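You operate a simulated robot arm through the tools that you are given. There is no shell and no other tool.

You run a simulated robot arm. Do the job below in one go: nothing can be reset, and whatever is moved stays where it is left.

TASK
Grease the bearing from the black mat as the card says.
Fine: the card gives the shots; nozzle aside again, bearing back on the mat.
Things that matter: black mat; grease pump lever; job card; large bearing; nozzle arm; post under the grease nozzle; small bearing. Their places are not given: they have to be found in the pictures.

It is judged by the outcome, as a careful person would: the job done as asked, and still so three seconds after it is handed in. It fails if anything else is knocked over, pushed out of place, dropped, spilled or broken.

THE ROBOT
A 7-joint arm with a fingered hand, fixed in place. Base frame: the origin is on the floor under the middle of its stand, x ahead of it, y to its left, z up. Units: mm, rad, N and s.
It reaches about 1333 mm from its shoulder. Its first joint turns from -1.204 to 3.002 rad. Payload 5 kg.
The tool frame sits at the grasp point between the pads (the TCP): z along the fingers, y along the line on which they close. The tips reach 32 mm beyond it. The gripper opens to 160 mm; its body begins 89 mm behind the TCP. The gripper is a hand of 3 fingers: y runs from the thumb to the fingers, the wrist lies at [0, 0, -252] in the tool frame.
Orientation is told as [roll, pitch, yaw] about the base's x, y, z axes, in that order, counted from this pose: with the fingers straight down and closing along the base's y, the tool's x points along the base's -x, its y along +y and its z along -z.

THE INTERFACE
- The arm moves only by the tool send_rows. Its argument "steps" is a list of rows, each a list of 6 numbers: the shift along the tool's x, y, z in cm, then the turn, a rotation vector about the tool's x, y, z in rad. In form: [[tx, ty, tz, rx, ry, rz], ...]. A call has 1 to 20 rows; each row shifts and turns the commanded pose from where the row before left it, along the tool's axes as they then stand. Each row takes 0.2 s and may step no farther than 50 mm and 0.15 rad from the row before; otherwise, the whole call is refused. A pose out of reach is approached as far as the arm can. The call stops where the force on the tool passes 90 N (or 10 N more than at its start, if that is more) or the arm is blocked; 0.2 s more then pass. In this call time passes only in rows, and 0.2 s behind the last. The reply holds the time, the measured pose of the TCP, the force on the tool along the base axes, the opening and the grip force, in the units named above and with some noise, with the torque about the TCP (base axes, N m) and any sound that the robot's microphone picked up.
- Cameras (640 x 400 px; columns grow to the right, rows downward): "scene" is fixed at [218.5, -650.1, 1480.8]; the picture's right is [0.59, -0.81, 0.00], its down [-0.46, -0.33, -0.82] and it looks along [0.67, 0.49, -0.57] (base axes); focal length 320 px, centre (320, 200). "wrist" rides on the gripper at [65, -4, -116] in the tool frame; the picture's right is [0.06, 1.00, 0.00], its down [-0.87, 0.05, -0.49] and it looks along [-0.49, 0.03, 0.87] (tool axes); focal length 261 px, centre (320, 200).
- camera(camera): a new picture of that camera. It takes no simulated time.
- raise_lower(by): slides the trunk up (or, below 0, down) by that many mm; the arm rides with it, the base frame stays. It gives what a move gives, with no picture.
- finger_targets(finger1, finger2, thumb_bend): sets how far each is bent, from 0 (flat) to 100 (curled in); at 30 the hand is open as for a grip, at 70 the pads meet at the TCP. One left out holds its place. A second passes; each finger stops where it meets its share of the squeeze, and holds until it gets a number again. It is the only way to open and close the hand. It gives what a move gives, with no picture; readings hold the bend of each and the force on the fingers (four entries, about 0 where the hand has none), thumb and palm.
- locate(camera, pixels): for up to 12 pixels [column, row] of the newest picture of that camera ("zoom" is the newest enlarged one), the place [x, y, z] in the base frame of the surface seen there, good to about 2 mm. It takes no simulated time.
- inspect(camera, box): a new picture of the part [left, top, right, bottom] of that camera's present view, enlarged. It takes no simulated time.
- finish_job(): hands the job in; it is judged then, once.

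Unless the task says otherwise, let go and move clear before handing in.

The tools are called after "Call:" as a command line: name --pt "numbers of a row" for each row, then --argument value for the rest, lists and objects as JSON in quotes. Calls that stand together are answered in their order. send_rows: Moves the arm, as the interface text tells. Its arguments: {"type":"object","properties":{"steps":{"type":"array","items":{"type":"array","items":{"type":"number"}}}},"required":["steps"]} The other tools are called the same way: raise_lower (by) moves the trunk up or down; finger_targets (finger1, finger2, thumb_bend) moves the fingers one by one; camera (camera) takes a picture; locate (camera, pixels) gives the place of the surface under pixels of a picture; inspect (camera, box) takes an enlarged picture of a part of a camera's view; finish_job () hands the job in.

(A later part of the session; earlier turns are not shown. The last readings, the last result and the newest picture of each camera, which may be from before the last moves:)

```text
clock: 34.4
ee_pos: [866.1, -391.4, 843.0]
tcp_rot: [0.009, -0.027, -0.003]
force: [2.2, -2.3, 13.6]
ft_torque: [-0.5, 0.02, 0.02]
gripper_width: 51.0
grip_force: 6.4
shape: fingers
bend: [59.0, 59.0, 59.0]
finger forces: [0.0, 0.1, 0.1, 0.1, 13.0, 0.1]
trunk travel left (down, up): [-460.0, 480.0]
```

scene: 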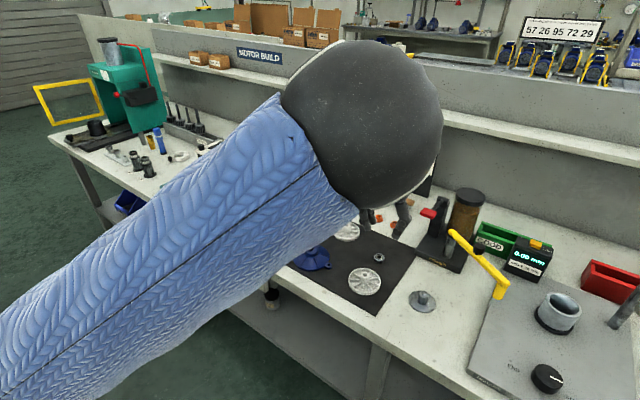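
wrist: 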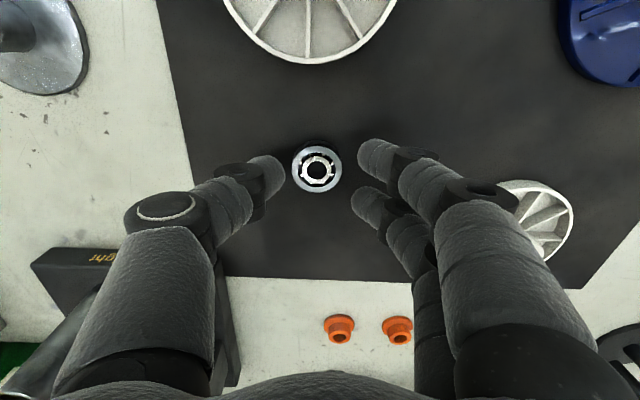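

The thumb touches the mat first (13 N). I'll lift 1.3 mm and close further.

Call:
send_rows --pt "0 0 -0.13 0 0 0"

Call:
finger_targets --finger1 62 --finger2 62 --thumb_bend 62

Call:
inspect --camera "scene" --box '[350, 220, 414, 270]'

Call:
inspect --camera "wrist" --box '[240, 110, 400, 230]'

```text
clock: 34.8
ee_pos: [866.8, -390.3, 844.9]
tcp_rot: [0.01, -0.026, -0.003]
force: [2.6, -0.9, 11.0]
ft_torque: [-0.52, -0.01, 0.06]
gripper_width: 51.2
grip_force: 5.9
shape: fingers
bend: [59.0, 59.0, 59.0]
finger forces: [0.0, 0.0, 0.0, 0.1, 11.4, 0.0]
trunk travel left (down, up): [-460.0, 480.0]
```

```text
clock: 35.8
ee_pos: [865.5, -392.0, 842.1]
tcp_rot: [0.008, -0.026, -0.001]
force: [1.9, -5.9, 9.2]
ft_torque: [-0.53, 0.0, 0.07]
gripper_width: 45.1
grip_force: 5.1
shape: fingers
bend: [62.0, 62.0, 61.0]
finger forces: [0.0, 0.0, 0.0, 0.0, 9.2, 0.1]
trunk travel left (down, up): [-460.0, 480.0]
```

```text
8.00 times, centred on (382, 245) of scene
```

zoom: 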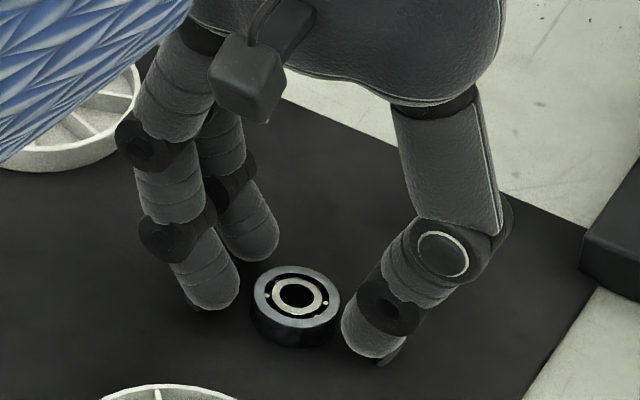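

```text
3.33 times, centred on (320, 170) of wrist
```

zoom: 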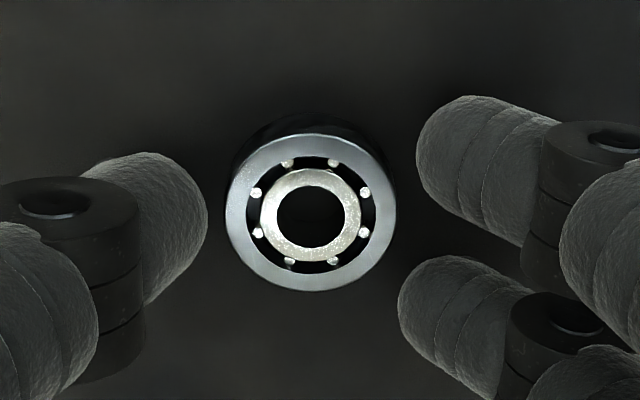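

The thumb is still rubbing on the mat with 9 N. I'll lift 1.5 mm more and command the thumb again.

Call:
send_rows --pt "0 0 -0.15 0 0 0"

Call:
finger_targets --finger1 64 --finger2 64 --thumb_bend 64

Call:
inspect --camera "scene" --box '[350, 220, 414, 270]'

Call:
inspect --camera "wrist" --box '[240, 110, 400, 230]'

```text
clock: 36.2
ee_pos: [866.0, -388.8, 844.8]
tcp_rot: [0.01, -0.025, 0.0]
force: [1.0, -0.8, -0.6]
ft_torque: [0.01, 0.0, 0.01]
gripper_width: 41.0
grip_force: 0.3
shape: fingers
bend: [62.0, 62.0, 62.0]
finger forces: [0.0, 0.0, 0.1, 0.1, 0.2, 0.1]
trunk travel left (down, up): [-460.0, 480.0]
```

```text
clock: 37.2
ee_pos: [866.8, -389.1, 843.9]
tcp_rot: [0.009, -0.025, -0.004]
force: [0.3, 0.0, 0.2]
ft_torque: [-0.02, -0.02, 0.0]
gripper_width: 33.3
grip_force: 0.3
shape: fingers
bend: [64.0, 64.0, 64.0]
finger forces: [0.3, 0.0, 0.0, 0.1, 0.0, 0.0]
trunk travel left (down, up): [-460.0, 480.0]
```

```text
8.00 times, centred on (382, 245) of scene
```

zoom: 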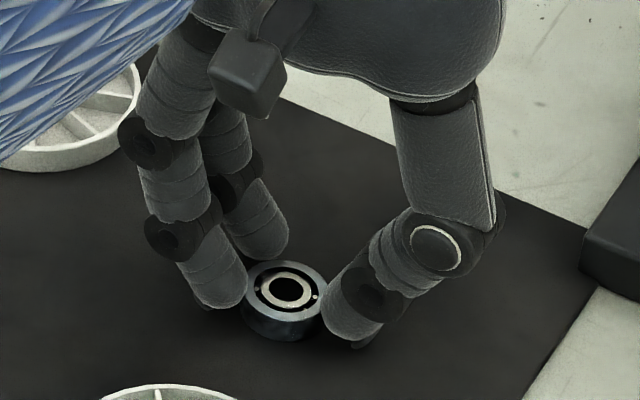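

```text
3.33 times, centred on (320, 170) of wrist
```

zoom: 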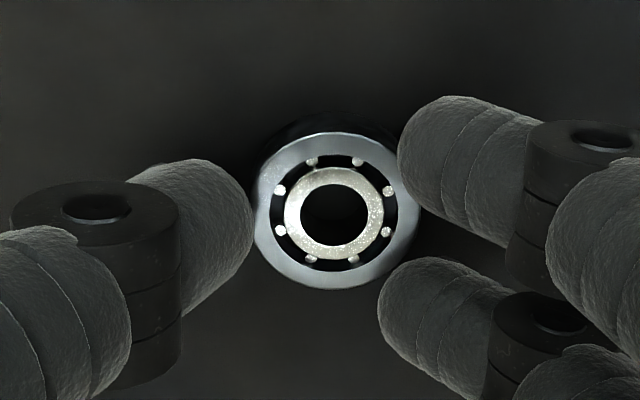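

All three tips are around the bearing with hardly any force. I'll close onto it to grip.

Call:
finger_targets --finger1 67 --finger2 67 --thumb_bend 67

Call:
inspect --camera "scene" --box '[360, 230, 408, 265]'

Call:
inspect --camera "wrist" --box '[240, 110, 400, 230]'

```text
clock: 38.2
ee_pos: [866.2, -389.8, 843.8]
tcp_rot: [0.008, -0.024, -0.002]
force: [-0.8, 0.8, 0.4]
ft_torque: [0.0, -0.01, -0.02]
gripper_width: 28.9
grip_force: 2.8
shape: fingers
bend: [65.0, 66.0, 66.0]
finger forces: [1.9, 1.2, 0.0, 0.0, 2.3, 0.0]
trunk travel left (down, up): [-460.0, 480.0]
```

```text
11.43 times, centred on (384, 248) of scene
```

zoom: 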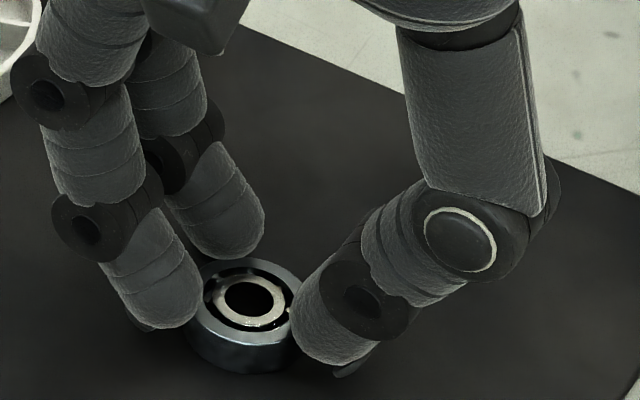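

```text
3.33 times, centred on (320, 170) of wrist
```

zoom: 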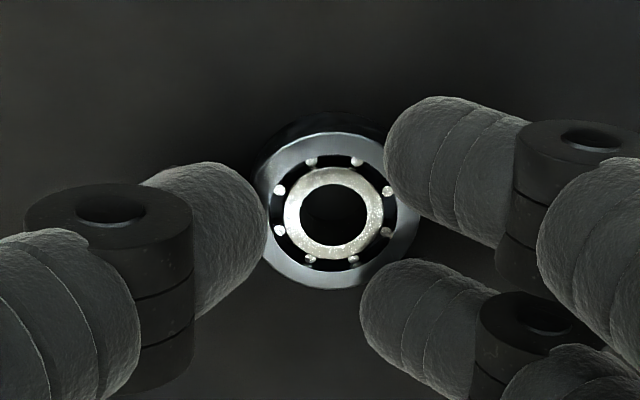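

All three fingers now bear on the ring (1.9/1.2/2.3 N). I'll squeeze more firmly and check that the bearing stays flat.

Call:
finger_targets --finger1 70 --finger2 70 --thumb_bend 70

Call:
inspect --camera "scene" --box '[360, 230, 408, 265]'

Call:
inspect --camera "wrist" --box '[240, 110, 400, 230]'

```text
clock: 39.2
ee_pos: [865.8, -390.1, 845.7]
tcp_rot: [0.009, -0.027, -0.003]
force: [1.8, 0.8, 9.7]
ft_torque: [0.09, -0.05, -0.01]
gripper_width: 22.6
grip_force: 7.6
shape: fingers
bend: [67.0, 68.0, 69.0]
finger forces: [4.4, 5.2, 0.1, 0.0, 5.7, 0.0]
trunk travel left (down, up): [-460.0, 480.0]
```

```text
11.43 times, centred on (384, 248) of scene
```

zoom: 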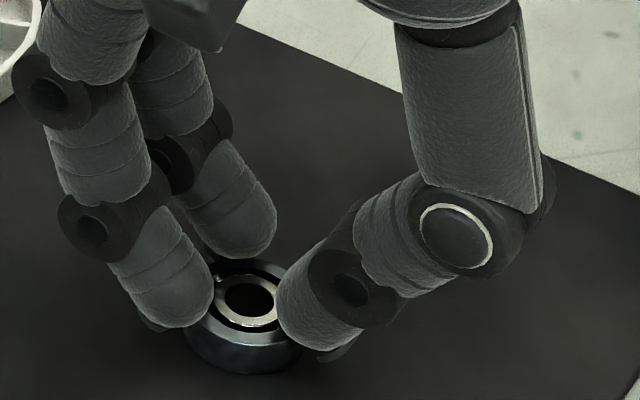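

```text
3.33 times, centred on (320, 170) of wrist
```

zoom: 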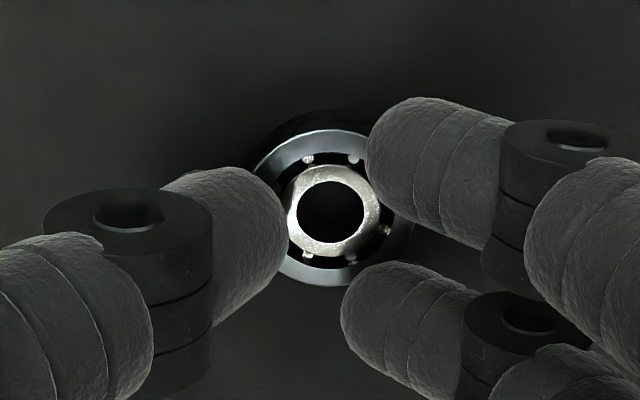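

On squeezing further the tips rode up over the ring's edge and press down (9.7 N), so they sit slightly too high. I'll open to 62, roll the hand slightly so the thumb isn't the lowest point, and lower until all tips graze the mat.

Call:
finger_targets --finger1 62 --finger2 62 --thumb_bend 62

Call:
send_rows --pt "0 0.25 -0.2 0.06 0 0"

Call:
inspect --camera "scene" --box '[360, 230, 408, 265]'

Call:
inspect --camera "wrist" --box '[240, 110, 400, 230]'

```text
clock: 40.2
ee_pos: [866.3, -389.1, 845.0]
tcp_rot: [0.009, -0.023, -0.001]
force: [0.9, 0.6, -0.6]
ft_torque: [-0.01, -0.03, 0.0]
gripper_width: 39.4
grip_force: 0.1
shape: fingers
bend: [62.0, 62.0, 62.0]
finger forces: [0.0, 0.0, 0.0, 0.0, 0.0, 0.1]
trunk travel left (down, up): [-460.0, 480.0]
```

```text
clock: 40.6
ee_pos: [867.0, -387.8, 846.1]
tcp_rot: [-0.05, -0.024, -0.001]
force: [-1.1, 0.3, 0.8]
ft_torque: [0.01, 0.0, 0.0]
gripper_width: 39.0
grip_force: 0.1
shape: fingers
bend: [62.0, 62.0, 62.0]
finger forces: [0.0, 0.0, 0.0, 0.0, 0.1, 0.1]
trunk travel left (down, up): [-460.0, 480.0]
```

```text
11.43 times, centred on (384, 248) of scene
```

zoom: 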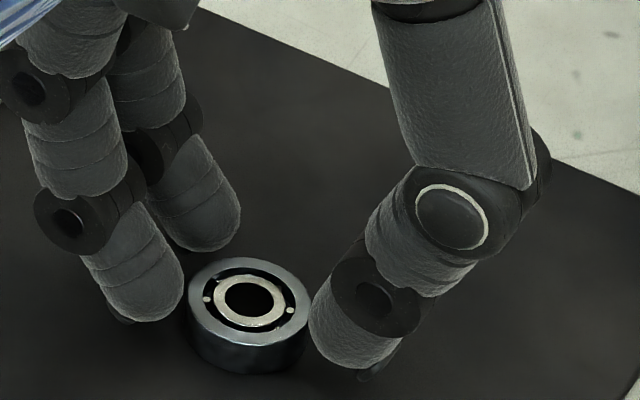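

```text
3.33 times, centred on (320, 170) of wrist
```

zoom: 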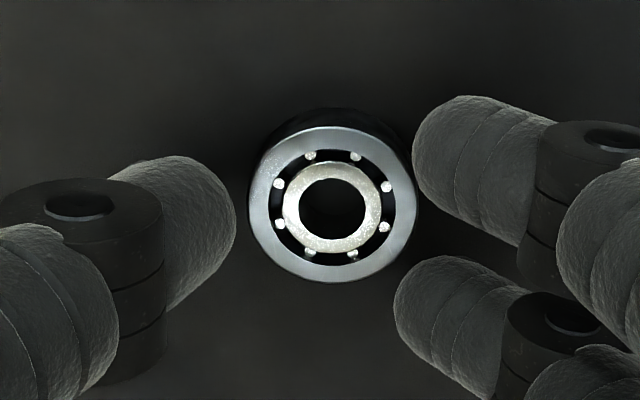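

Call:
finger_targets --finger1 63 --finger2 63 --thumb_bend 63

Call:
send_rows --pt "0 0 0.2 0 0 0"

Call:
send_rows --pt "0 0 0.1 0 0 0"

Call:
send_rows --pt "0 0 0.1 0 0 0"

```text
clock: 41.6
ee_pos: [866.7, -387.6, 846.9]
tcp_rot: [-0.052, -0.026, -0.002]
force: [0.5, -0.5, -0.2]
ft_torque: [0.0, 0.0, -0.02]
gripper_width: 36.8
grip_force: 0.1
shape: fingers
bend: [63.0, 63.0, 63.0]
finger forces: [0.0, 0.0, 0.1, 0.0, 0.0, 0.1]
trunk travel left (down, up): [-460.0, 480.0]
```

```text
clock: 42.0
ee_pos: [866.6, -387.6, 845.8]
tcp_rot: [-0.051, -0.024, -0.002]
force: [0.3, 1.2, 0.5]
ft_torque: [0.0, 0.01, -0.02]
gripper_width: 36.7
grip_force: 0.0
shape: fingers
bend: [63.0, 63.0, 63.0]
finger forces: [0.0, 0.1, 0.0, 0.1, 0.1, 0.0]
trunk travel left (down, up): [-460.0, 480.0]
```

```text
clock: 42.4
ee_pos: [866.3, -388.7, 843.8]
tcp_rot: [-0.051, -0.025, -0.003]
force: [0.5, -0.5, -0.1]
ft_torque: [0.03, 0.01, -0.01]
gripper_width: 36.5
grip_force: 0.1
shape: fingers
bend: [63.0, 63.0, 63.0]
finger forces: [0.1, 0.0, 0.1, 0.0, 0.0, 0.0]
trunk travel left (down, up): [-460.0, 480.0]
```

```text
clock: 42.8
ee_pos: [866.8, -388.1, 844.1]
tcp_rot: [-0.048, -0.026, -0.004]
force: [0.3, 0.7, 2.2]
ft_torque: [0.1, 0.06, -0.02]
gripper_width: 36.7
grip_force: 1.2
shape: fingers
bend: [63.0, 63.0, 63.0]
finger forces: [2.7, 0.0, 0.1, 0.1, 0.0, 0.0]
trunk travel left (down, up): [-460.0, 480.0]
```

Finger 1 now touches lightly first. I'll trim the pitch to level the two fingers and lower a hair more.

Call:
send_rows --pt "-0.1 -0.05 0 -0.015 0.03 0"

Call:
send_rows --pt "0 0 0.08 0 0 0"

Call:
send_rows --pt "0 0 0.08 0 0 0"

```text
clock: 43.2
ee_pos: [866.6, -388.5, 842.4]
tcp_rot: [-0.036, 0.006, -0.002]
force: [0.3, 0.5, -0.1]
ft_torque: [0.03, 0.01, -0.02]
gripper_width: 36.6
grip_force: 0.4
shape: fingers
bend: [63.0, 63.0, 63.0]
finger forces: [0.0, 0.1, 0.0, 0.1, 0.1, 0.0]
trunk travel left (down, up): [-460.0, 480.0]
```

```text
clock: 43.6
ee_pos: [867.0, -388.4, 844.2]
tcp_rot: [-0.035, 0.004, -0.003]
force: [-2.5, 1.0, 3.0]
ft_torque: [0.1, 0.06, 0.07]
gripper_width: 36.3
grip_force: 1.8
shape: fingers
bend: [63.0, 63.0, 63.0]
finger forces: [1.0, 2.8, 0.0, 0.0, 0.0, 0.1]
trunk travel left (down, up): [-460.0, 480.0]
```

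```text
clock: 44.0
ee_pos: [867.4, -389.0, 841.8]
tcp_rot: [-0.036, 0.002, -0.003]
force: [-1.8, 1.1, 7.8]
ft_torque: [0.23, 0.03, 0.05]
gripper_width: 36.1
grip_force: 4.3
shape: fingers
bend: [63.0, 64.0, 63.0]
finger forces: [3.4, 5.1, 0.0, 0.1, 0.0, 0.0]
trunk travel left (down, up): [-460.0, 480.0]
```

Both fingers press evenly on the mat. I'll roll back slightly to bring the thumb down too, then close softly.

Call:
send_rows --pt "0 -0.05 0 -0.02 0 0"

Call:
finger_targets --finger1 65 --finger2 65 --thumb_bend 65

Call:
inspect --camera "scene" --box '[360, 230, 408, 265]'

Call:
inspect --camera "wrist" --box '[240, 110, 400, 230]'

```text
clock: 44.4
ee_pos: [867.6, -389.6, 841.2]
tcp_rot: [-0.015, 0.003, -0.001]
force: [0.2, 1.4, 6.0]
ft_torque: [0.14, -0.05, -0.02]
gripper_width: 36.1
grip_force: 2.9
shape: fingers
bend: [63.0, 64.0, 63.0]
finger forces: [2.2, 3.3, 0.0, 0.0, 0.6, 0.0]
trunk travel left (down, up): [-460.0, 480.0]
```

```text
clock: 45.4
ee_pos: [868.0, -389.4, 842.0]
tcp_rot: [-0.016, 0.006, -0.001]
force: [-1.3, 2.1, 4.3]
ft_torque: [0.19, 0.02, -0.01]
gripper_width: 33.3
grip_force: 3.5
shape: fingers
bend: [64.0, 64.0, 64.0]
finger forces: [3.8, 1.9, 0.0, 0.1, 1.4, 0.0]
trunk travel left (down, up): [-460.0, 480.0]
```

```text
11.43 times, centred on (384, 248) of scene
```

zoom: 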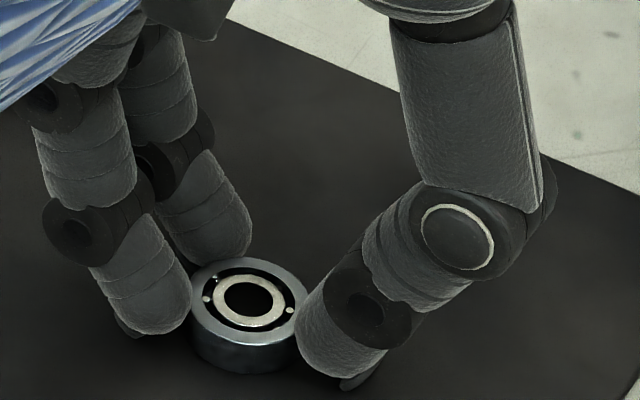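

```text
3.33 times, centred on (320, 170) of wrist
```

zoom: 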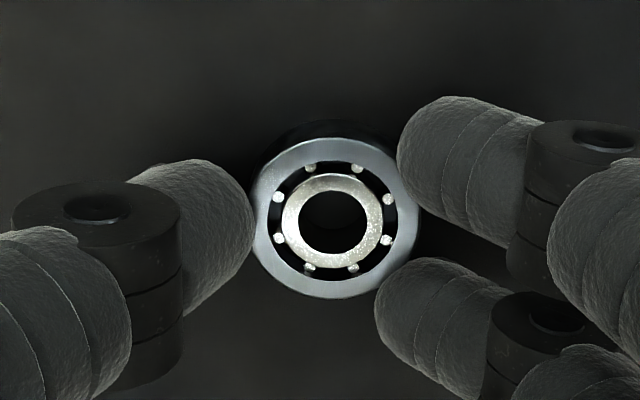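

Tips now sit low beside the ring. I'll close a little more and watch.

Call:
finger_targets --finger1 66 --finger2 66 --thumb_bend 66

Call:
finger_targets --finger1 67 --finger2 67 --thumb_bend 67

Call:
inspect --camera "scene" --box '[360, 230, 408, 265]'

Call:
inspect --camera "wrist" --box '[240, 110, 400, 230]'

```text
clock: 46.4
ee_pos: [867.1, -389.0, 841.2]
tcp_rot: [-0.016, 0.004, -0.003]
force: [-1.2, 2.7, 3.4]
ft_torque: [0.12, 0.03, 0.02]
gripper_width: 32.9
grip_force: 3.6
shape: fingers
bend: [64.0, 64.0, 65.0]
finger forces: [3.8, 2.0, 0.0, 0.1, 2.4, 0.0]
trunk travel left (down, up): [-460.0, 480.0]
```

```text
clock: 47.4
ee_pos: [867.2, -390.2, 841.3]
tcp_rot: [-0.015, 0.006, -0.003]
force: [-0.7, 0.7, 1.5]
ft_torque: [0.05, 0.05, 0.02]
gripper_width: 31.6
grip_force: 5.2
shape: fingers
bend: [65.0, 65.0, 66.0]
finger forces: [3.1, 2.5, 0.1, 0.0, 4.6, 0.0]
trunk travel left (down, up): [-460.0, 480.0]
```

```text
11.43 times, centred on (384, 248) of scene
```

zoom: 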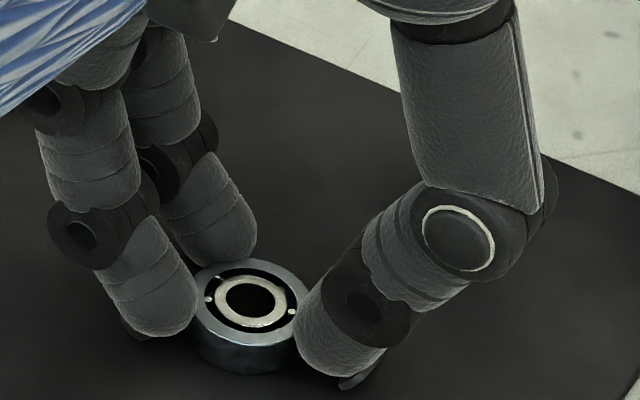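

```text
3.33 times, centred on (320, 170) of wrist
```

zoom: 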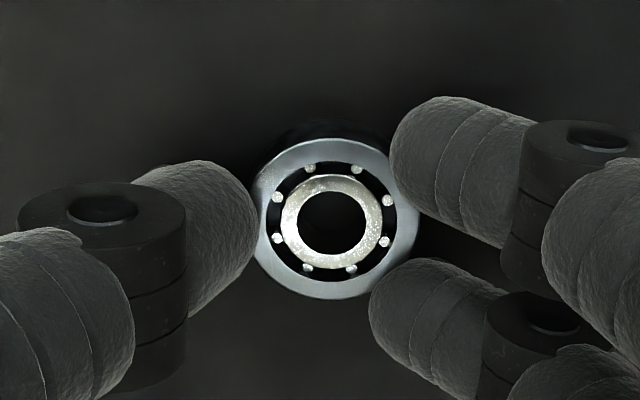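

The ring is held with balanced forces (3.1+2.5 vs 4.6 N) and almost no vertical force. I'll squeeze one step more.

Call:
finger_targets --finger1 69 --finger2 69 --thumb_bend 69

Call:
inspect --camera "scene" --box '[360, 230, 408, 265]'

Call:
inspect --camera "wrist" --box '[240, 110, 400, 230]'

```text
clock: 48.4
ee_pos: [867.7, -390.0, 841.5]
tcp_rot: [-0.015, 0.005, -0.003]
force: [0.2, -0.6, 0.0]
ft_torque: [-0.02, 0.02, -0.01]
gripper_width: 30.3
grip_force: 7.5
shape: fingers
bend: [65.0, 65.0, 66.0]
finger forces: [3.9, 3.9, 0.0, 0.0, 7.6, 0.0]
trunk travel left (down, up): [-460.0, 480.0]
```

```text
11.43 times, centred on (384, 248) of scene
```

zoom: 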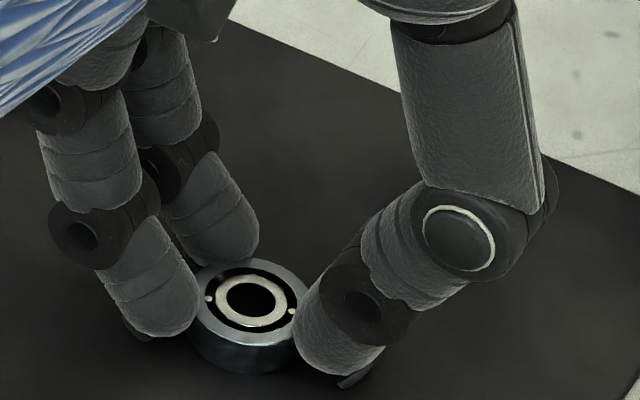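

```text
3.33 times, centred on (320, 170) of wrist
```

zoom: 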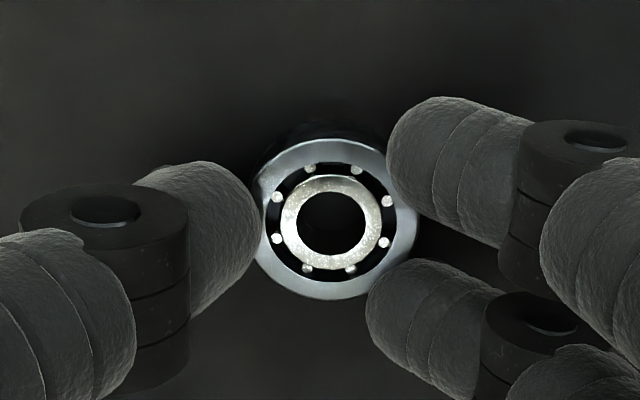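

Perfectly balanced grip (3.9+3.9 vs 7.6 N, no net load). I'll lift slowly a few millimetres and check that the bearing comes along.

Call:
send_rows --pt "0 0 -0.2 0 0 0" --pt "0 0 -0.3 0 0 0" --pt "0 0 -0.5 0 0 0"

Call:
inspect --camera "scene" --box '[360, 225, 408, 265]'

Call:
inspect --camera "wrist" --box '[240, 110, 400, 230]'

```text
clock: 49.2
ee_pos: [868.0, -390.0, 851.7]
tcp_rot: [-0.016, 0.007, -0.005]
force: [-0.7, 0.1, -0.8]
ft_torque: [-0.01, 0.02, -0.01]
gripper_width: 30.9
grip_force: 6.9
shape: fingers
bend: [65.0, 65.0, 66.0]
finger forces: [3.6, 3.8, 0.0, 0.1, 7.3, 0.0]
trunk travel left (down, up): [-460.0, 480.0]
```

```text
10.00 times, centred on (384, 245) of scene
```

zoom: 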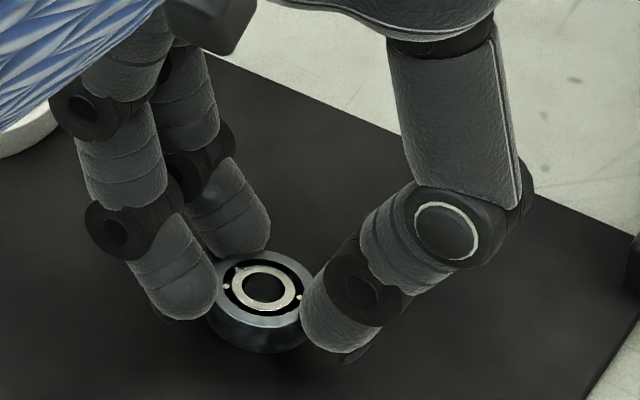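

```text
3.33 times, centred on (320, 170) of wrist
```

zoom: 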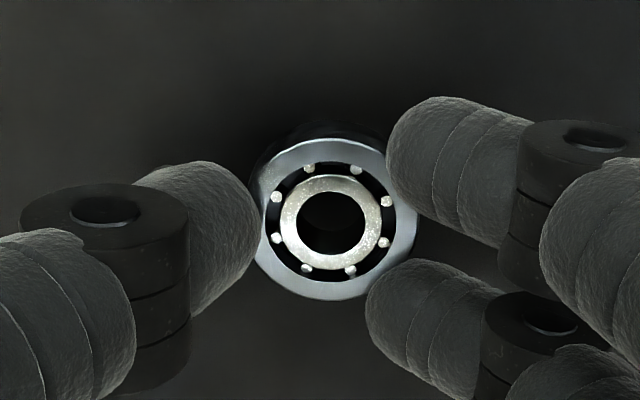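

The bearing is lifted securely. I'll measure its centre relative to the tool now.

Call:
locate --camera "zoom" --pixels '[[332, 182], [330, 265], [288, 222], [374, 222], [322, 150], [326, 292], [268, 225], [400, 232]]'

Call:
inspect --camera "scene" --box '[372, 243, 396, 263]'

Call:
locate --camera "zoom" --pixels '[[320, 100], [330, 200], [250, 130], [400, 165], [290, 130], [370, 150], [300, 180], [260, 260], [340, 270]]'

```text
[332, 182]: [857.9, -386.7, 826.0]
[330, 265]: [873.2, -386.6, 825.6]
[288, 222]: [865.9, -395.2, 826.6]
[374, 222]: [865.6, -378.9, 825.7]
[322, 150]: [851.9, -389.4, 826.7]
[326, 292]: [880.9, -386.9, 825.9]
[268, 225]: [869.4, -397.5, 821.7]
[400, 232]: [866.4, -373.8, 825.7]
```

```text
16.00 times, centred on (384, 253) of scene
```

zoom: 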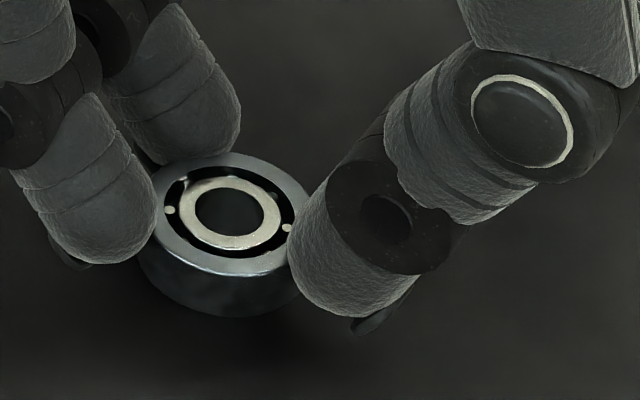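

```text
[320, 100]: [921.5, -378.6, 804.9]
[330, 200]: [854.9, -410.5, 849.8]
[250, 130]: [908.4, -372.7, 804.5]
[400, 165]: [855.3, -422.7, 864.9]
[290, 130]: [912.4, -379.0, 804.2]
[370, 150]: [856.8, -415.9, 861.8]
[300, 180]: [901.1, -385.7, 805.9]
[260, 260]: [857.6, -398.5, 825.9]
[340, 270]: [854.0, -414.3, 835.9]
```

The bearing hangs flat (top face z≈826 all round), centred about (866,-387). I'll lift it, lean the hand 0.08 rad for reach, and carry it on the robot side past the lever to above the post.

Call:
send_rows --pt "0 0 -2.5 0 0 0" --pt "0 0 -3.0 0 0 0" --pt "0 0 -3.0 0 0 0" --pt "1.0 0 0 0 -0.04 0" --pt "1.5 0 0 0 -0.04 0" --pt "2.5 0 0.2 0 0 0" --pt "2.0 0 0.16 0 0 0"

Call:
inspect --camera "wrist" --box '[200, 60, 440, 230]'

```text
clock: 50.8
ee_pos: [796.5, -389.7, 928.8]
tcp_rot: [-0.015, -0.075, 0.002]
force: [-0.4, 0.1, 0.4]
ft_torque: [0.02, -0.03, 0.01]
gripper_width: 30.4
grip_force: 7.9
shape: fingers
bend: [65.0, 65.0, 66.0]
finger forces: [3.8, 3.8, 0.1, 0.0, 7.3, 0.0]
trunk travel left (down, up): [-460.0, 480.0]
```

```text
2.35 times, centred on (320, 145) of wrist
```

zoom: 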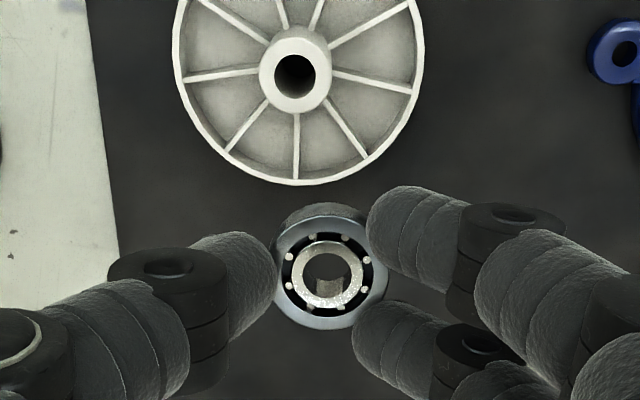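

Held firmly. Now across to the post along -y at z≈929.

Call:
send_rows --pt "0 -3.5 0 0 0 0" --pt "0 -3.5 0 0 0 0" --pt "0 -3.5 0 0 0 0" --pt "0 -3.0 0 0 0 0" --pt "0 -2.0 0 0 0 0"

Call:
camera --camera "wrist"

Call:
camera --camera "scene"

```text
clock: 52.0
ee_pos: [796.9, -544.4, 932.0]
tcp_rot: [-0.016, -0.076, -0.003]
force: [1.1, -0.2, 0.0]
ft_torque: [0.03, -0.01, -0.01]
gripper_width: 30.3
grip_force: 7.6
shape: fingers
bend: [65.0, 65.0, 66.0]
finger forces: [3.9, 3.9, 0.1, 0.1, 7.2, 0.1]
trunk travel left (down, up): [-460.0, 480.0]
```

```text
taken
```

wrist: 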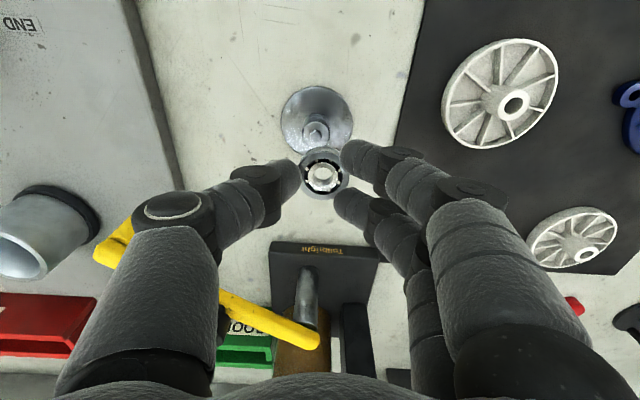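

```text
taken
```

scene: 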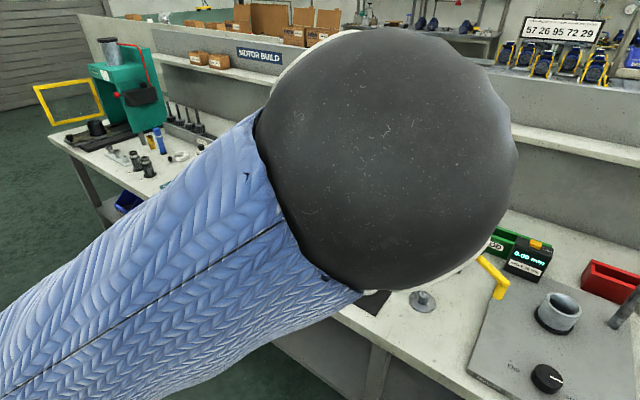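

The post pin shows at wrist (316,128) just ahead of the held bearing at (323,175). I'll measure both in the same picture.

Call:
inspect --camera "wrist" --box '[260, 80, 380, 205]'

Call:
inspect --camera "wrist" --box '[290, 105, 346, 140]'

Call:
locate --camera "zoom" --pixels '[[290, 220], [320, 220], [300, 200], [300, 240], [240, 200], [360, 200], [300, 160], [270, 270], [340, 270], [100, 150], [540, 200]]'

Call:
inspect --camera "wrist" --box '[290, 140, 356, 205]'

Call:
locate --camera "zoom" --pixels '[[320, 130], [320, 260], [245, 205], [390, 205], [320, 90], [300, 300], [320, 170], [320, 240]]'

```text
3.20 times, centred on (320, 142) of wrist
```

zoom: 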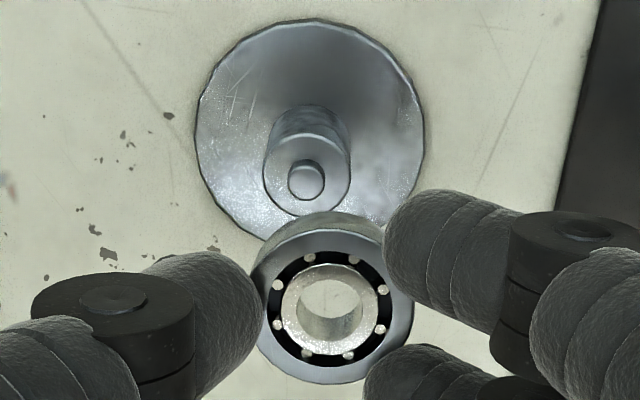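

```text
11.43 times, centred on (318, 122) of wrist
```

zoom: 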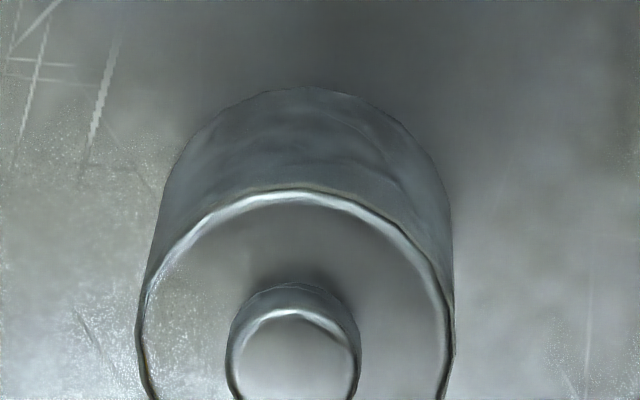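

```text
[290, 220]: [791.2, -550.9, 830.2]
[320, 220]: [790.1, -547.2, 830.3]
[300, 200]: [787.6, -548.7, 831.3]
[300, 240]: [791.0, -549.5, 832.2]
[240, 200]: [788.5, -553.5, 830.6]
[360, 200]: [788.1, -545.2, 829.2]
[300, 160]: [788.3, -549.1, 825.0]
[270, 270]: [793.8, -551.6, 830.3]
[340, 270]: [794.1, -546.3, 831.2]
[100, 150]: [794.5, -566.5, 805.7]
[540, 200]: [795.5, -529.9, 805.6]
```

```text
6.15 times, centred on (323, 172) of wrist
```

zoom: 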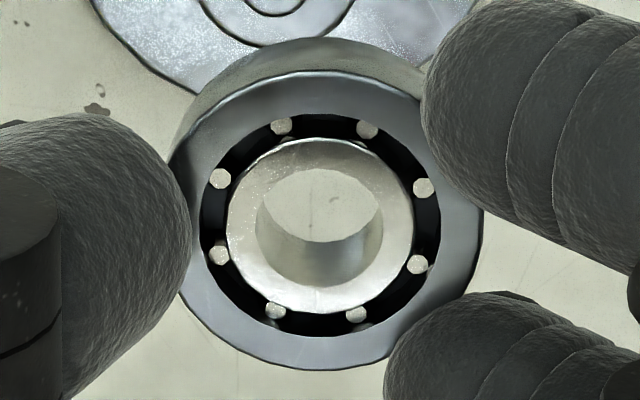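

```text
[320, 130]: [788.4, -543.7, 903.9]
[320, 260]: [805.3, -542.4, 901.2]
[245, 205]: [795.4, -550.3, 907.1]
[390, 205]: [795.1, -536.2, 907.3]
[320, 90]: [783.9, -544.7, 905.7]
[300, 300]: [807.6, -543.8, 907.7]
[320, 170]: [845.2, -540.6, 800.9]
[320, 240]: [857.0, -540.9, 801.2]
```

The pin is at about (798.5,-549.8) and the held bearing's centre at about (798.8,-543.2). I'll shift -6.6 mm in y while lowering to ~4 mm above the pin, then recheck.

Call:
send_rows --pt "0.142 -0.193 1.727 0 0 0" --pt "0.142 -0.193 1.727 0 0 0" --pt "0.11 -0.193 1.3 0 0 0"

Call:
inspect --camera "wrist" --box '[280, 130, 366, 205]'

Call:
inspect --camera "scene" --box '[390, 260, 470, 320]'

```text
clock: 52.8
ee_pos: [796.6, -549.5, 883.2]
tcp_rot: [-0.016, -0.076, -0.002]
force: [-0.1, -0.6, -0.5]
ft_torque: [0.01, -0.01, -0.01]
gripper_width: 30.4
grip_force: 7.7
shape: fingers
bend: [65.0, 65.0, 66.0]
finger forces: [3.7, 4.0, 0.1, 0.1, 7.1, 0.0]
trunk travel left (down, up): [-460.0, 480.0]
```

```text
5.33 times, centred on (323, 168) of wrist
```

zoom: 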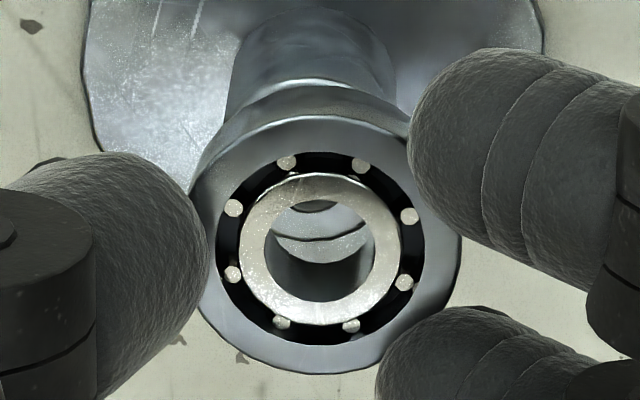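

```text
6.67 times, centred on (430, 290) of scene
```

zoom: 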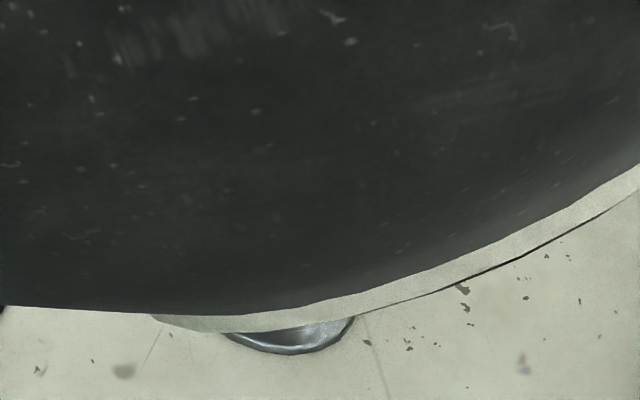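

The view through the bore shows the pin nearly centred sideways. I'll lower 6 mm more and recheck.

Call:
send_rows --pt "0.023 -0.005 0.3 0 0 0" --pt "0.023 -0.005 0.3 0 0 0"

Call:
inspect --camera "wrist" --box '[290, 140, 356, 205]'

Call:
locate --camera "zoom" --pixels '[[320, 165], [320, 180], [300, 170], [340, 170], [320, 210], [320, 240], [320, 130], [320, 275], [250, 205], [390, 205]]'

```text
clock: 53.4
ee_pos: [797.0, -549.6, 877.1]
tcp_rot: [-0.016, -0.074, -0.002]
force: [0.5, 0.4, -0.7]
ft_torque: [0.0, 0.0, 0.0]
gripper_width: 30.5
grip_force: 7.3
shape: fingers
bend: [65.0, 65.0, 66.0]
finger forces: [3.8, 3.9, 0.0, 0.0, 7.1, 0.0]
trunk travel left (down, up): [-460.0, 480.0]
```

```text
6.15 times, centred on (323, 172) of wrist
```

zoom: 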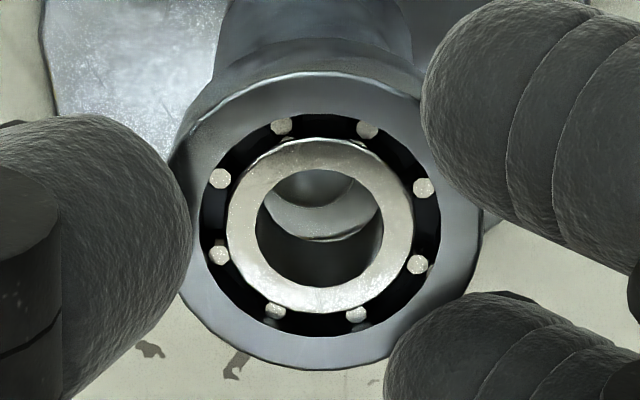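

```text
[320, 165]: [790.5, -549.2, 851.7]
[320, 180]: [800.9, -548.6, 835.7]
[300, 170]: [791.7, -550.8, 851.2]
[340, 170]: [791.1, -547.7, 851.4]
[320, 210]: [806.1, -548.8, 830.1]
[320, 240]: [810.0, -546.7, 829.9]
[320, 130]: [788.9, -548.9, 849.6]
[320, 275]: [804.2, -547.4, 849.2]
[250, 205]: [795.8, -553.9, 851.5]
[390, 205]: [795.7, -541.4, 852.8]
```

Call:
inspect --camera "wrist" --box '[308, 162, 340, 192]'

Call:
locate --camera "zoom" --pixels '[[280, 130], [240, 120], [330, 120], [290, 160], [200, 170], [380, 170], [290, 200], [250, 150]]'

```text
13.33 times, centred on (324, 177) of wrist
```

zoom: 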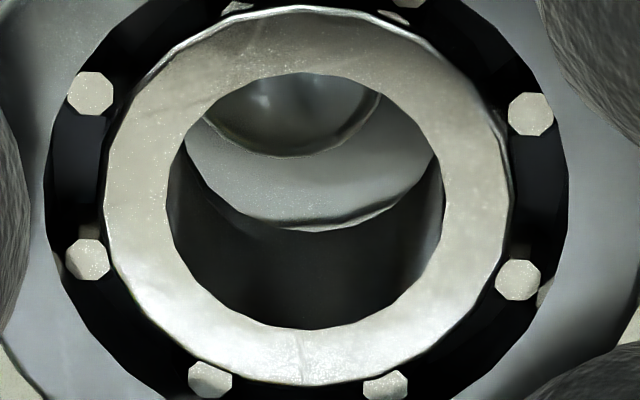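

```text
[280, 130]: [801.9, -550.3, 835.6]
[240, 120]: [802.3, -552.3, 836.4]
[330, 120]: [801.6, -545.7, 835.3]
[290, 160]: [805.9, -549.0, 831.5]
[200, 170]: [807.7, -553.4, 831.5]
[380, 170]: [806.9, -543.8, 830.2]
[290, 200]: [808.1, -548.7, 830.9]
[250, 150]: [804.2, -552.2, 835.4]
```

Through the bore the pin is offset about 0.75 mm toward -y and 0.4 mm toward the robot relative to the bore. I'll correct that while lowering 3 mm.

Call:
send_rows --pt "0.063 -0.07 0.3 0 0 0"

Call:
inspect --camera "wrist" --box '[308, 162, 340, 192]'

```text
clock: 53.8
ee_pos: [795.8, -550.8, 873.0]
tcp_rot: [-0.016, -0.075, -0.002]
force: [-1.2, 0.6, -0.3]
ft_torque: [0.03, 0.0, -0.01]
gripper_width: 30.5
grip_force: 7.5
shape: fingers
bend: [65.0, 65.0, 66.0]
finger forces: [3.7, 3.8, 0.0, 0.0, 7.1, 0.0]
trunk travel left (down, up): [-460.0, 480.0]
```

```text
13.33 times, centred on (324, 177) of wrist
```

zoom: 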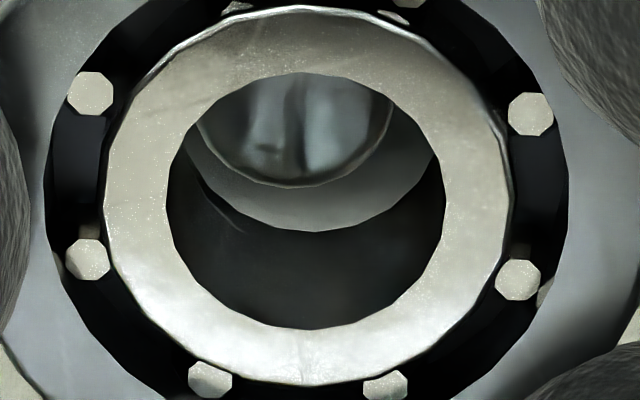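

Pin is now nearly concentric; about 0.4 mm more toward -y is needed. I'll correct and lower 2 mm, watching the force.

Call:
send_rows --pt "0.02 -0.04 0.1 0 0 0" --pt "0.01 0 0.1 0 0 0"

Call:
inspect --camera "wrist" --box '[308, 162, 340, 192]'

```text
clock: 54.4
ee_pos: [797.1, -551.6, 871.4]
tcp_rot: [-0.017, -0.075, -0.002]
force: [1.2, -0.3, 0.2]
ft_torque: [0.0, 0.0, 0.01]
gripper_width: 30.5
grip_force: 6.8
shape: fingers
bend: [65.0, 65.0, 66.0]
finger forces: [3.8, 3.8, 0.0, 0.1, 7.2, 0.0]
trunk travel left (down, up): [-460.0, 480.0]
```

```text
13.33 times, centred on (324, 177) of wrist
```

zoom: 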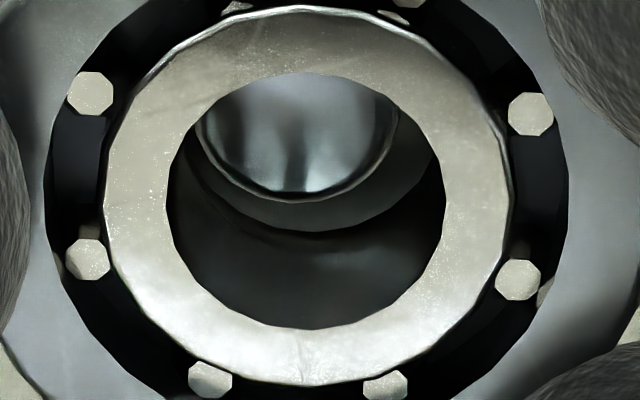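

Call:
send_rows --pt "0.02 -0.035 0.12 0 0 0"

Call:
inspect --camera "wrist" --box '[308, 162, 340, 192]'

```text
clock: 54.8
ee_pos: [796.8, -551.0, 871.0]
tcp_rot: [-0.015, -0.076, -0.004]
force: [-0.3, 0.2, 0.1]
ft_torque: [-0.02, 0.02, 0.01]
gripper_width: 30.6
grip_force: 6.9
shape: fingers
bend: [65.0, 65.0, 66.0]
finger forces: [3.8, 3.9, 0.0, 0.0, 7.1, 0.0]
trunk travel left (down, up): [-460.0, 480.0]
```

```text
13.33 times, centred on (324, 177) of wrist
```

zoom: 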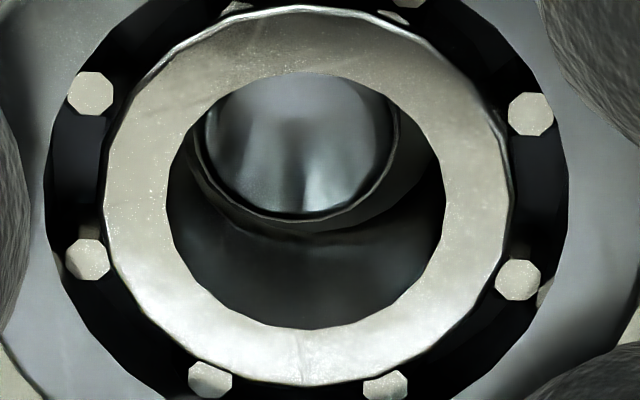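

Call:
send_rows --pt "0.0 -0.05 0.0 0 0 0" --pt "0.01 0 0.1 0 0 0"

Call:
inspect --camera "wrist" --box '[308, 162, 340, 192]'

```text
clock: 55.4
ee_pos: [796.0, -551.5, 870.7]
tcp_rot: [-0.016, -0.075, -0.002]
force: [-0.6, -0.5, 0.3]
ft_torque: [-0.02, -0.01, 0.0]
gripper_width: 30.4
grip_force: 7.7
shape: fingers
bend: [65.0, 65.0, 66.0]
finger forces: [3.7, 3.9, 0.1, 0.0, 7.1, 0.0]
trunk travel left (down, up): [-460.0, 480.0]
```

```text
13.33 times, centred on (324, 177) of wrist
```

zoom: 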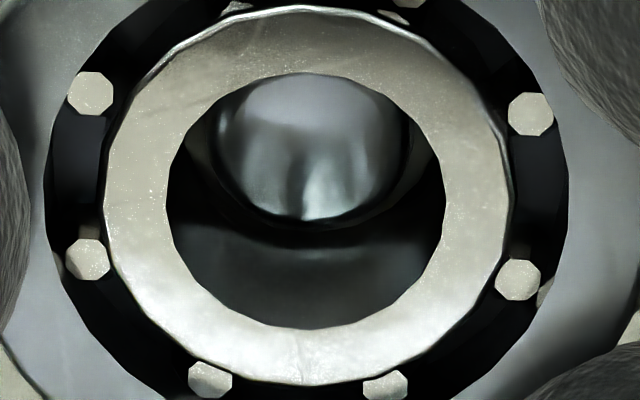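

The pin is now centred in the bore. I'll lower a further 2 mm.

Call:
send_rows --pt "0.01 0 0.1 0 0 0" --pt "0.01 0 0.1 0 0 0"

Call:
inspect --camera "wrist" --box '[308, 162, 340, 192]'

```text
clock: 56.0
ee_pos: [796.9, -552.2, 869.6]
tcp_rot: [-0.015, -0.076, -0.004]
force: [0.2, -0.4, -0.1]
ft_torque: [0.0, 0.0, 0.06]
gripper_width: 30.7
grip_force: 7.6
shape: fingers
bend: [65.0, 65.0, 66.0]
finger forces: [3.7, 3.9, 0.0, 0.0, 7.1, 0.0]
trunk travel left (down, up): [-460.0, 480.0]
```

```text
13.33 times, centred on (324, 177) of wrist
```

zoom: 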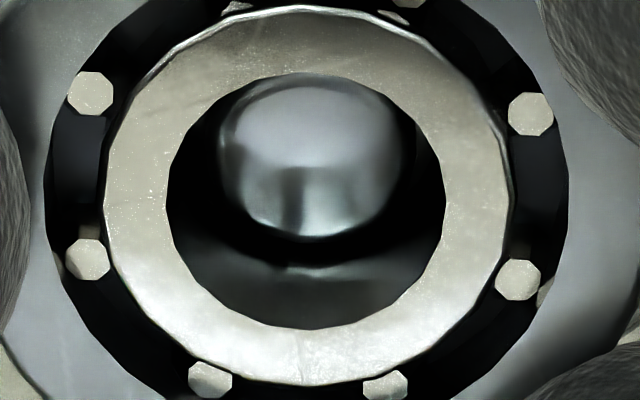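

The pin has entered the bore. I'll keep lowering in 1 mm steps until the ring seats on the shoulder.

Call:
send_rows --pt "0.007 0 0.1 0 0 0"

Call:
inspect --camera "wrist" --box '[290, 140, 356, 205]'

```text
clock: 56.4
ee_pos: [797.6, -552.3, 866.3]
tcp_rot: [-0.014, -0.075, -0.001]
force: [0.2, -0.6, 0.9]
ft_torque: [0.01, 0.01, -0.02]
gripper_width: 30.0
grip_force: 8.0
shape: fingers
bend: [65.0, 65.0, 66.0]
finger forces: [4.1, 4.0, 0.0, 0.0, 7.8, 0.1]
trunk travel left (down, up): [-460.0, 480.0]
```

```text
6.15 times, centred on (323, 172) of wrist
```

zoom: 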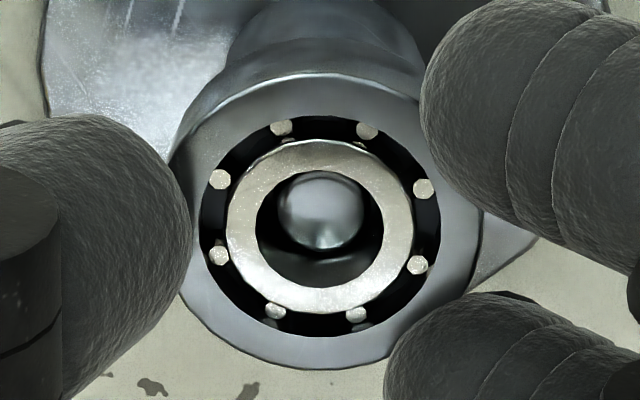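

Call:
send_rows --pt "0.005 0 0.08 0 0 0"

Call:
inspect --camera "wrist" --box '[290, 140, 356, 205]'

Call:
locate --camera "zoom" --pixels '[[320, 150], [320, 300], [240, 220], [400, 220], [320, 200], [320, 100], [300, 350]]'

```text
clock: 56.8
ee_pos: [796.0, -551.5, 866.9]
tcp_rot: [-0.017, -0.076, 0.0]
force: [0.4, -0.3, 3.2]
ft_torque: [-0.03, 0.0, -0.01]
gripper_width: 30.2
grip_force: 8.9
shape: fingers
bend: [66.0, 65.0, 67.0]
finger forces: [4.7, 4.0, 0.0, 0.0, 9.1, 0.0]
trunk travel left (down, up): [-460.0, 480.0]
```

```text
6.15 times, centred on (323, 172) of wrist
```

zoom: 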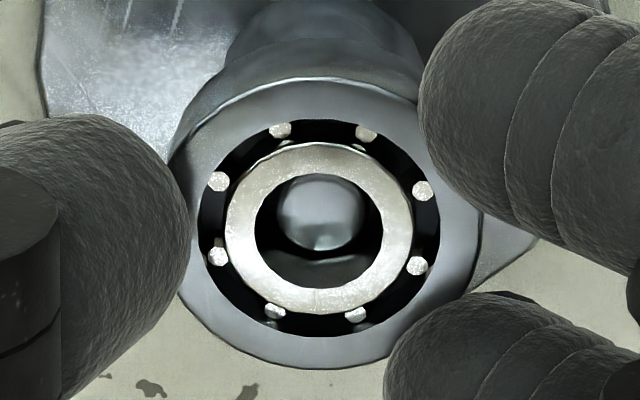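

```text
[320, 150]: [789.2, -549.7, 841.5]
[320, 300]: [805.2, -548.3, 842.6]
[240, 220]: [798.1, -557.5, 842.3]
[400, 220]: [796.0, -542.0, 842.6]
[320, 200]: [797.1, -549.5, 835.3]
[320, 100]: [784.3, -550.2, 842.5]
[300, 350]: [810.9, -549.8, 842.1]
```

Seated: the bearing top reads z≈842 all round (post shoulder ≈830) with the pin inside the bore. I'll release it.

Call:
finger_targets --finger1 62 --finger2 62 --thumb_bend 62

Call:
finger_targets --finger1 56 --finger2 56 --thumb_bend 56

Call:
inspect --camera "wrist" --box '[260, 110, 380, 215]'

Call:
locate --camera "zoom" --pixels '[[320, 170], [320, 260], [275, 215], [365, 215], [320, 205], [320, 135], [320, 290]]'

```text
clock: 57.8
ee_pos: [797.2, -551.7, 867.0]
tcp_rot: [-0.016, -0.076, -0.003]
force: [-0.1, -0.7, -0.1]
ft_torque: [-0.03, 0.01, -0.03]
gripper_width: 39.0
grip_force: 0.0
shape: fingers
bend: [62.0, 62.0, 62.0]
finger forces: [0.0, 0.0, 0.1, 0.0, 0.0, 0.0]
trunk travel left (down, up): [-460.0, 480.0]
```

```text
clock: 58.8
ee_pos: [796.5, -551.1, 867.0]
tcp_rot: [-0.015, -0.076, -0.002]
force: [-0.3, 0.6, 0.0]
ft_torque: [-0.01, 0.03, -0.01]
gripper_width: 62.4
grip_force: 0.2
shape: fingers
bend: [56.0, 56.0, 56.0]
finger forces: [0.0, 0.1, 0.0, 0.1, 0.0, 0.0]
trunk travel left (down, up): [-460.0, 480.0]
```

```text
3.81 times, centred on (320, 162) of wrist
```

zoom: 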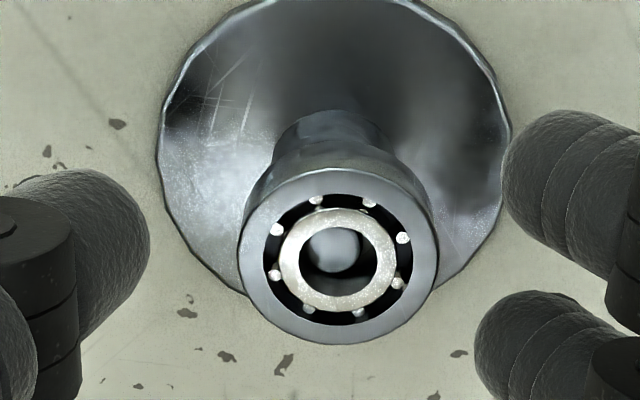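

```text
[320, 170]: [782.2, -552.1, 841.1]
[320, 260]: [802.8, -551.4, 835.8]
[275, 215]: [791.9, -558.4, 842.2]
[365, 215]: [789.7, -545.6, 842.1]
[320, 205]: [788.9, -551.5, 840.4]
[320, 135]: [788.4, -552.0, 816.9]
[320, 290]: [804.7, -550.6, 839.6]
```

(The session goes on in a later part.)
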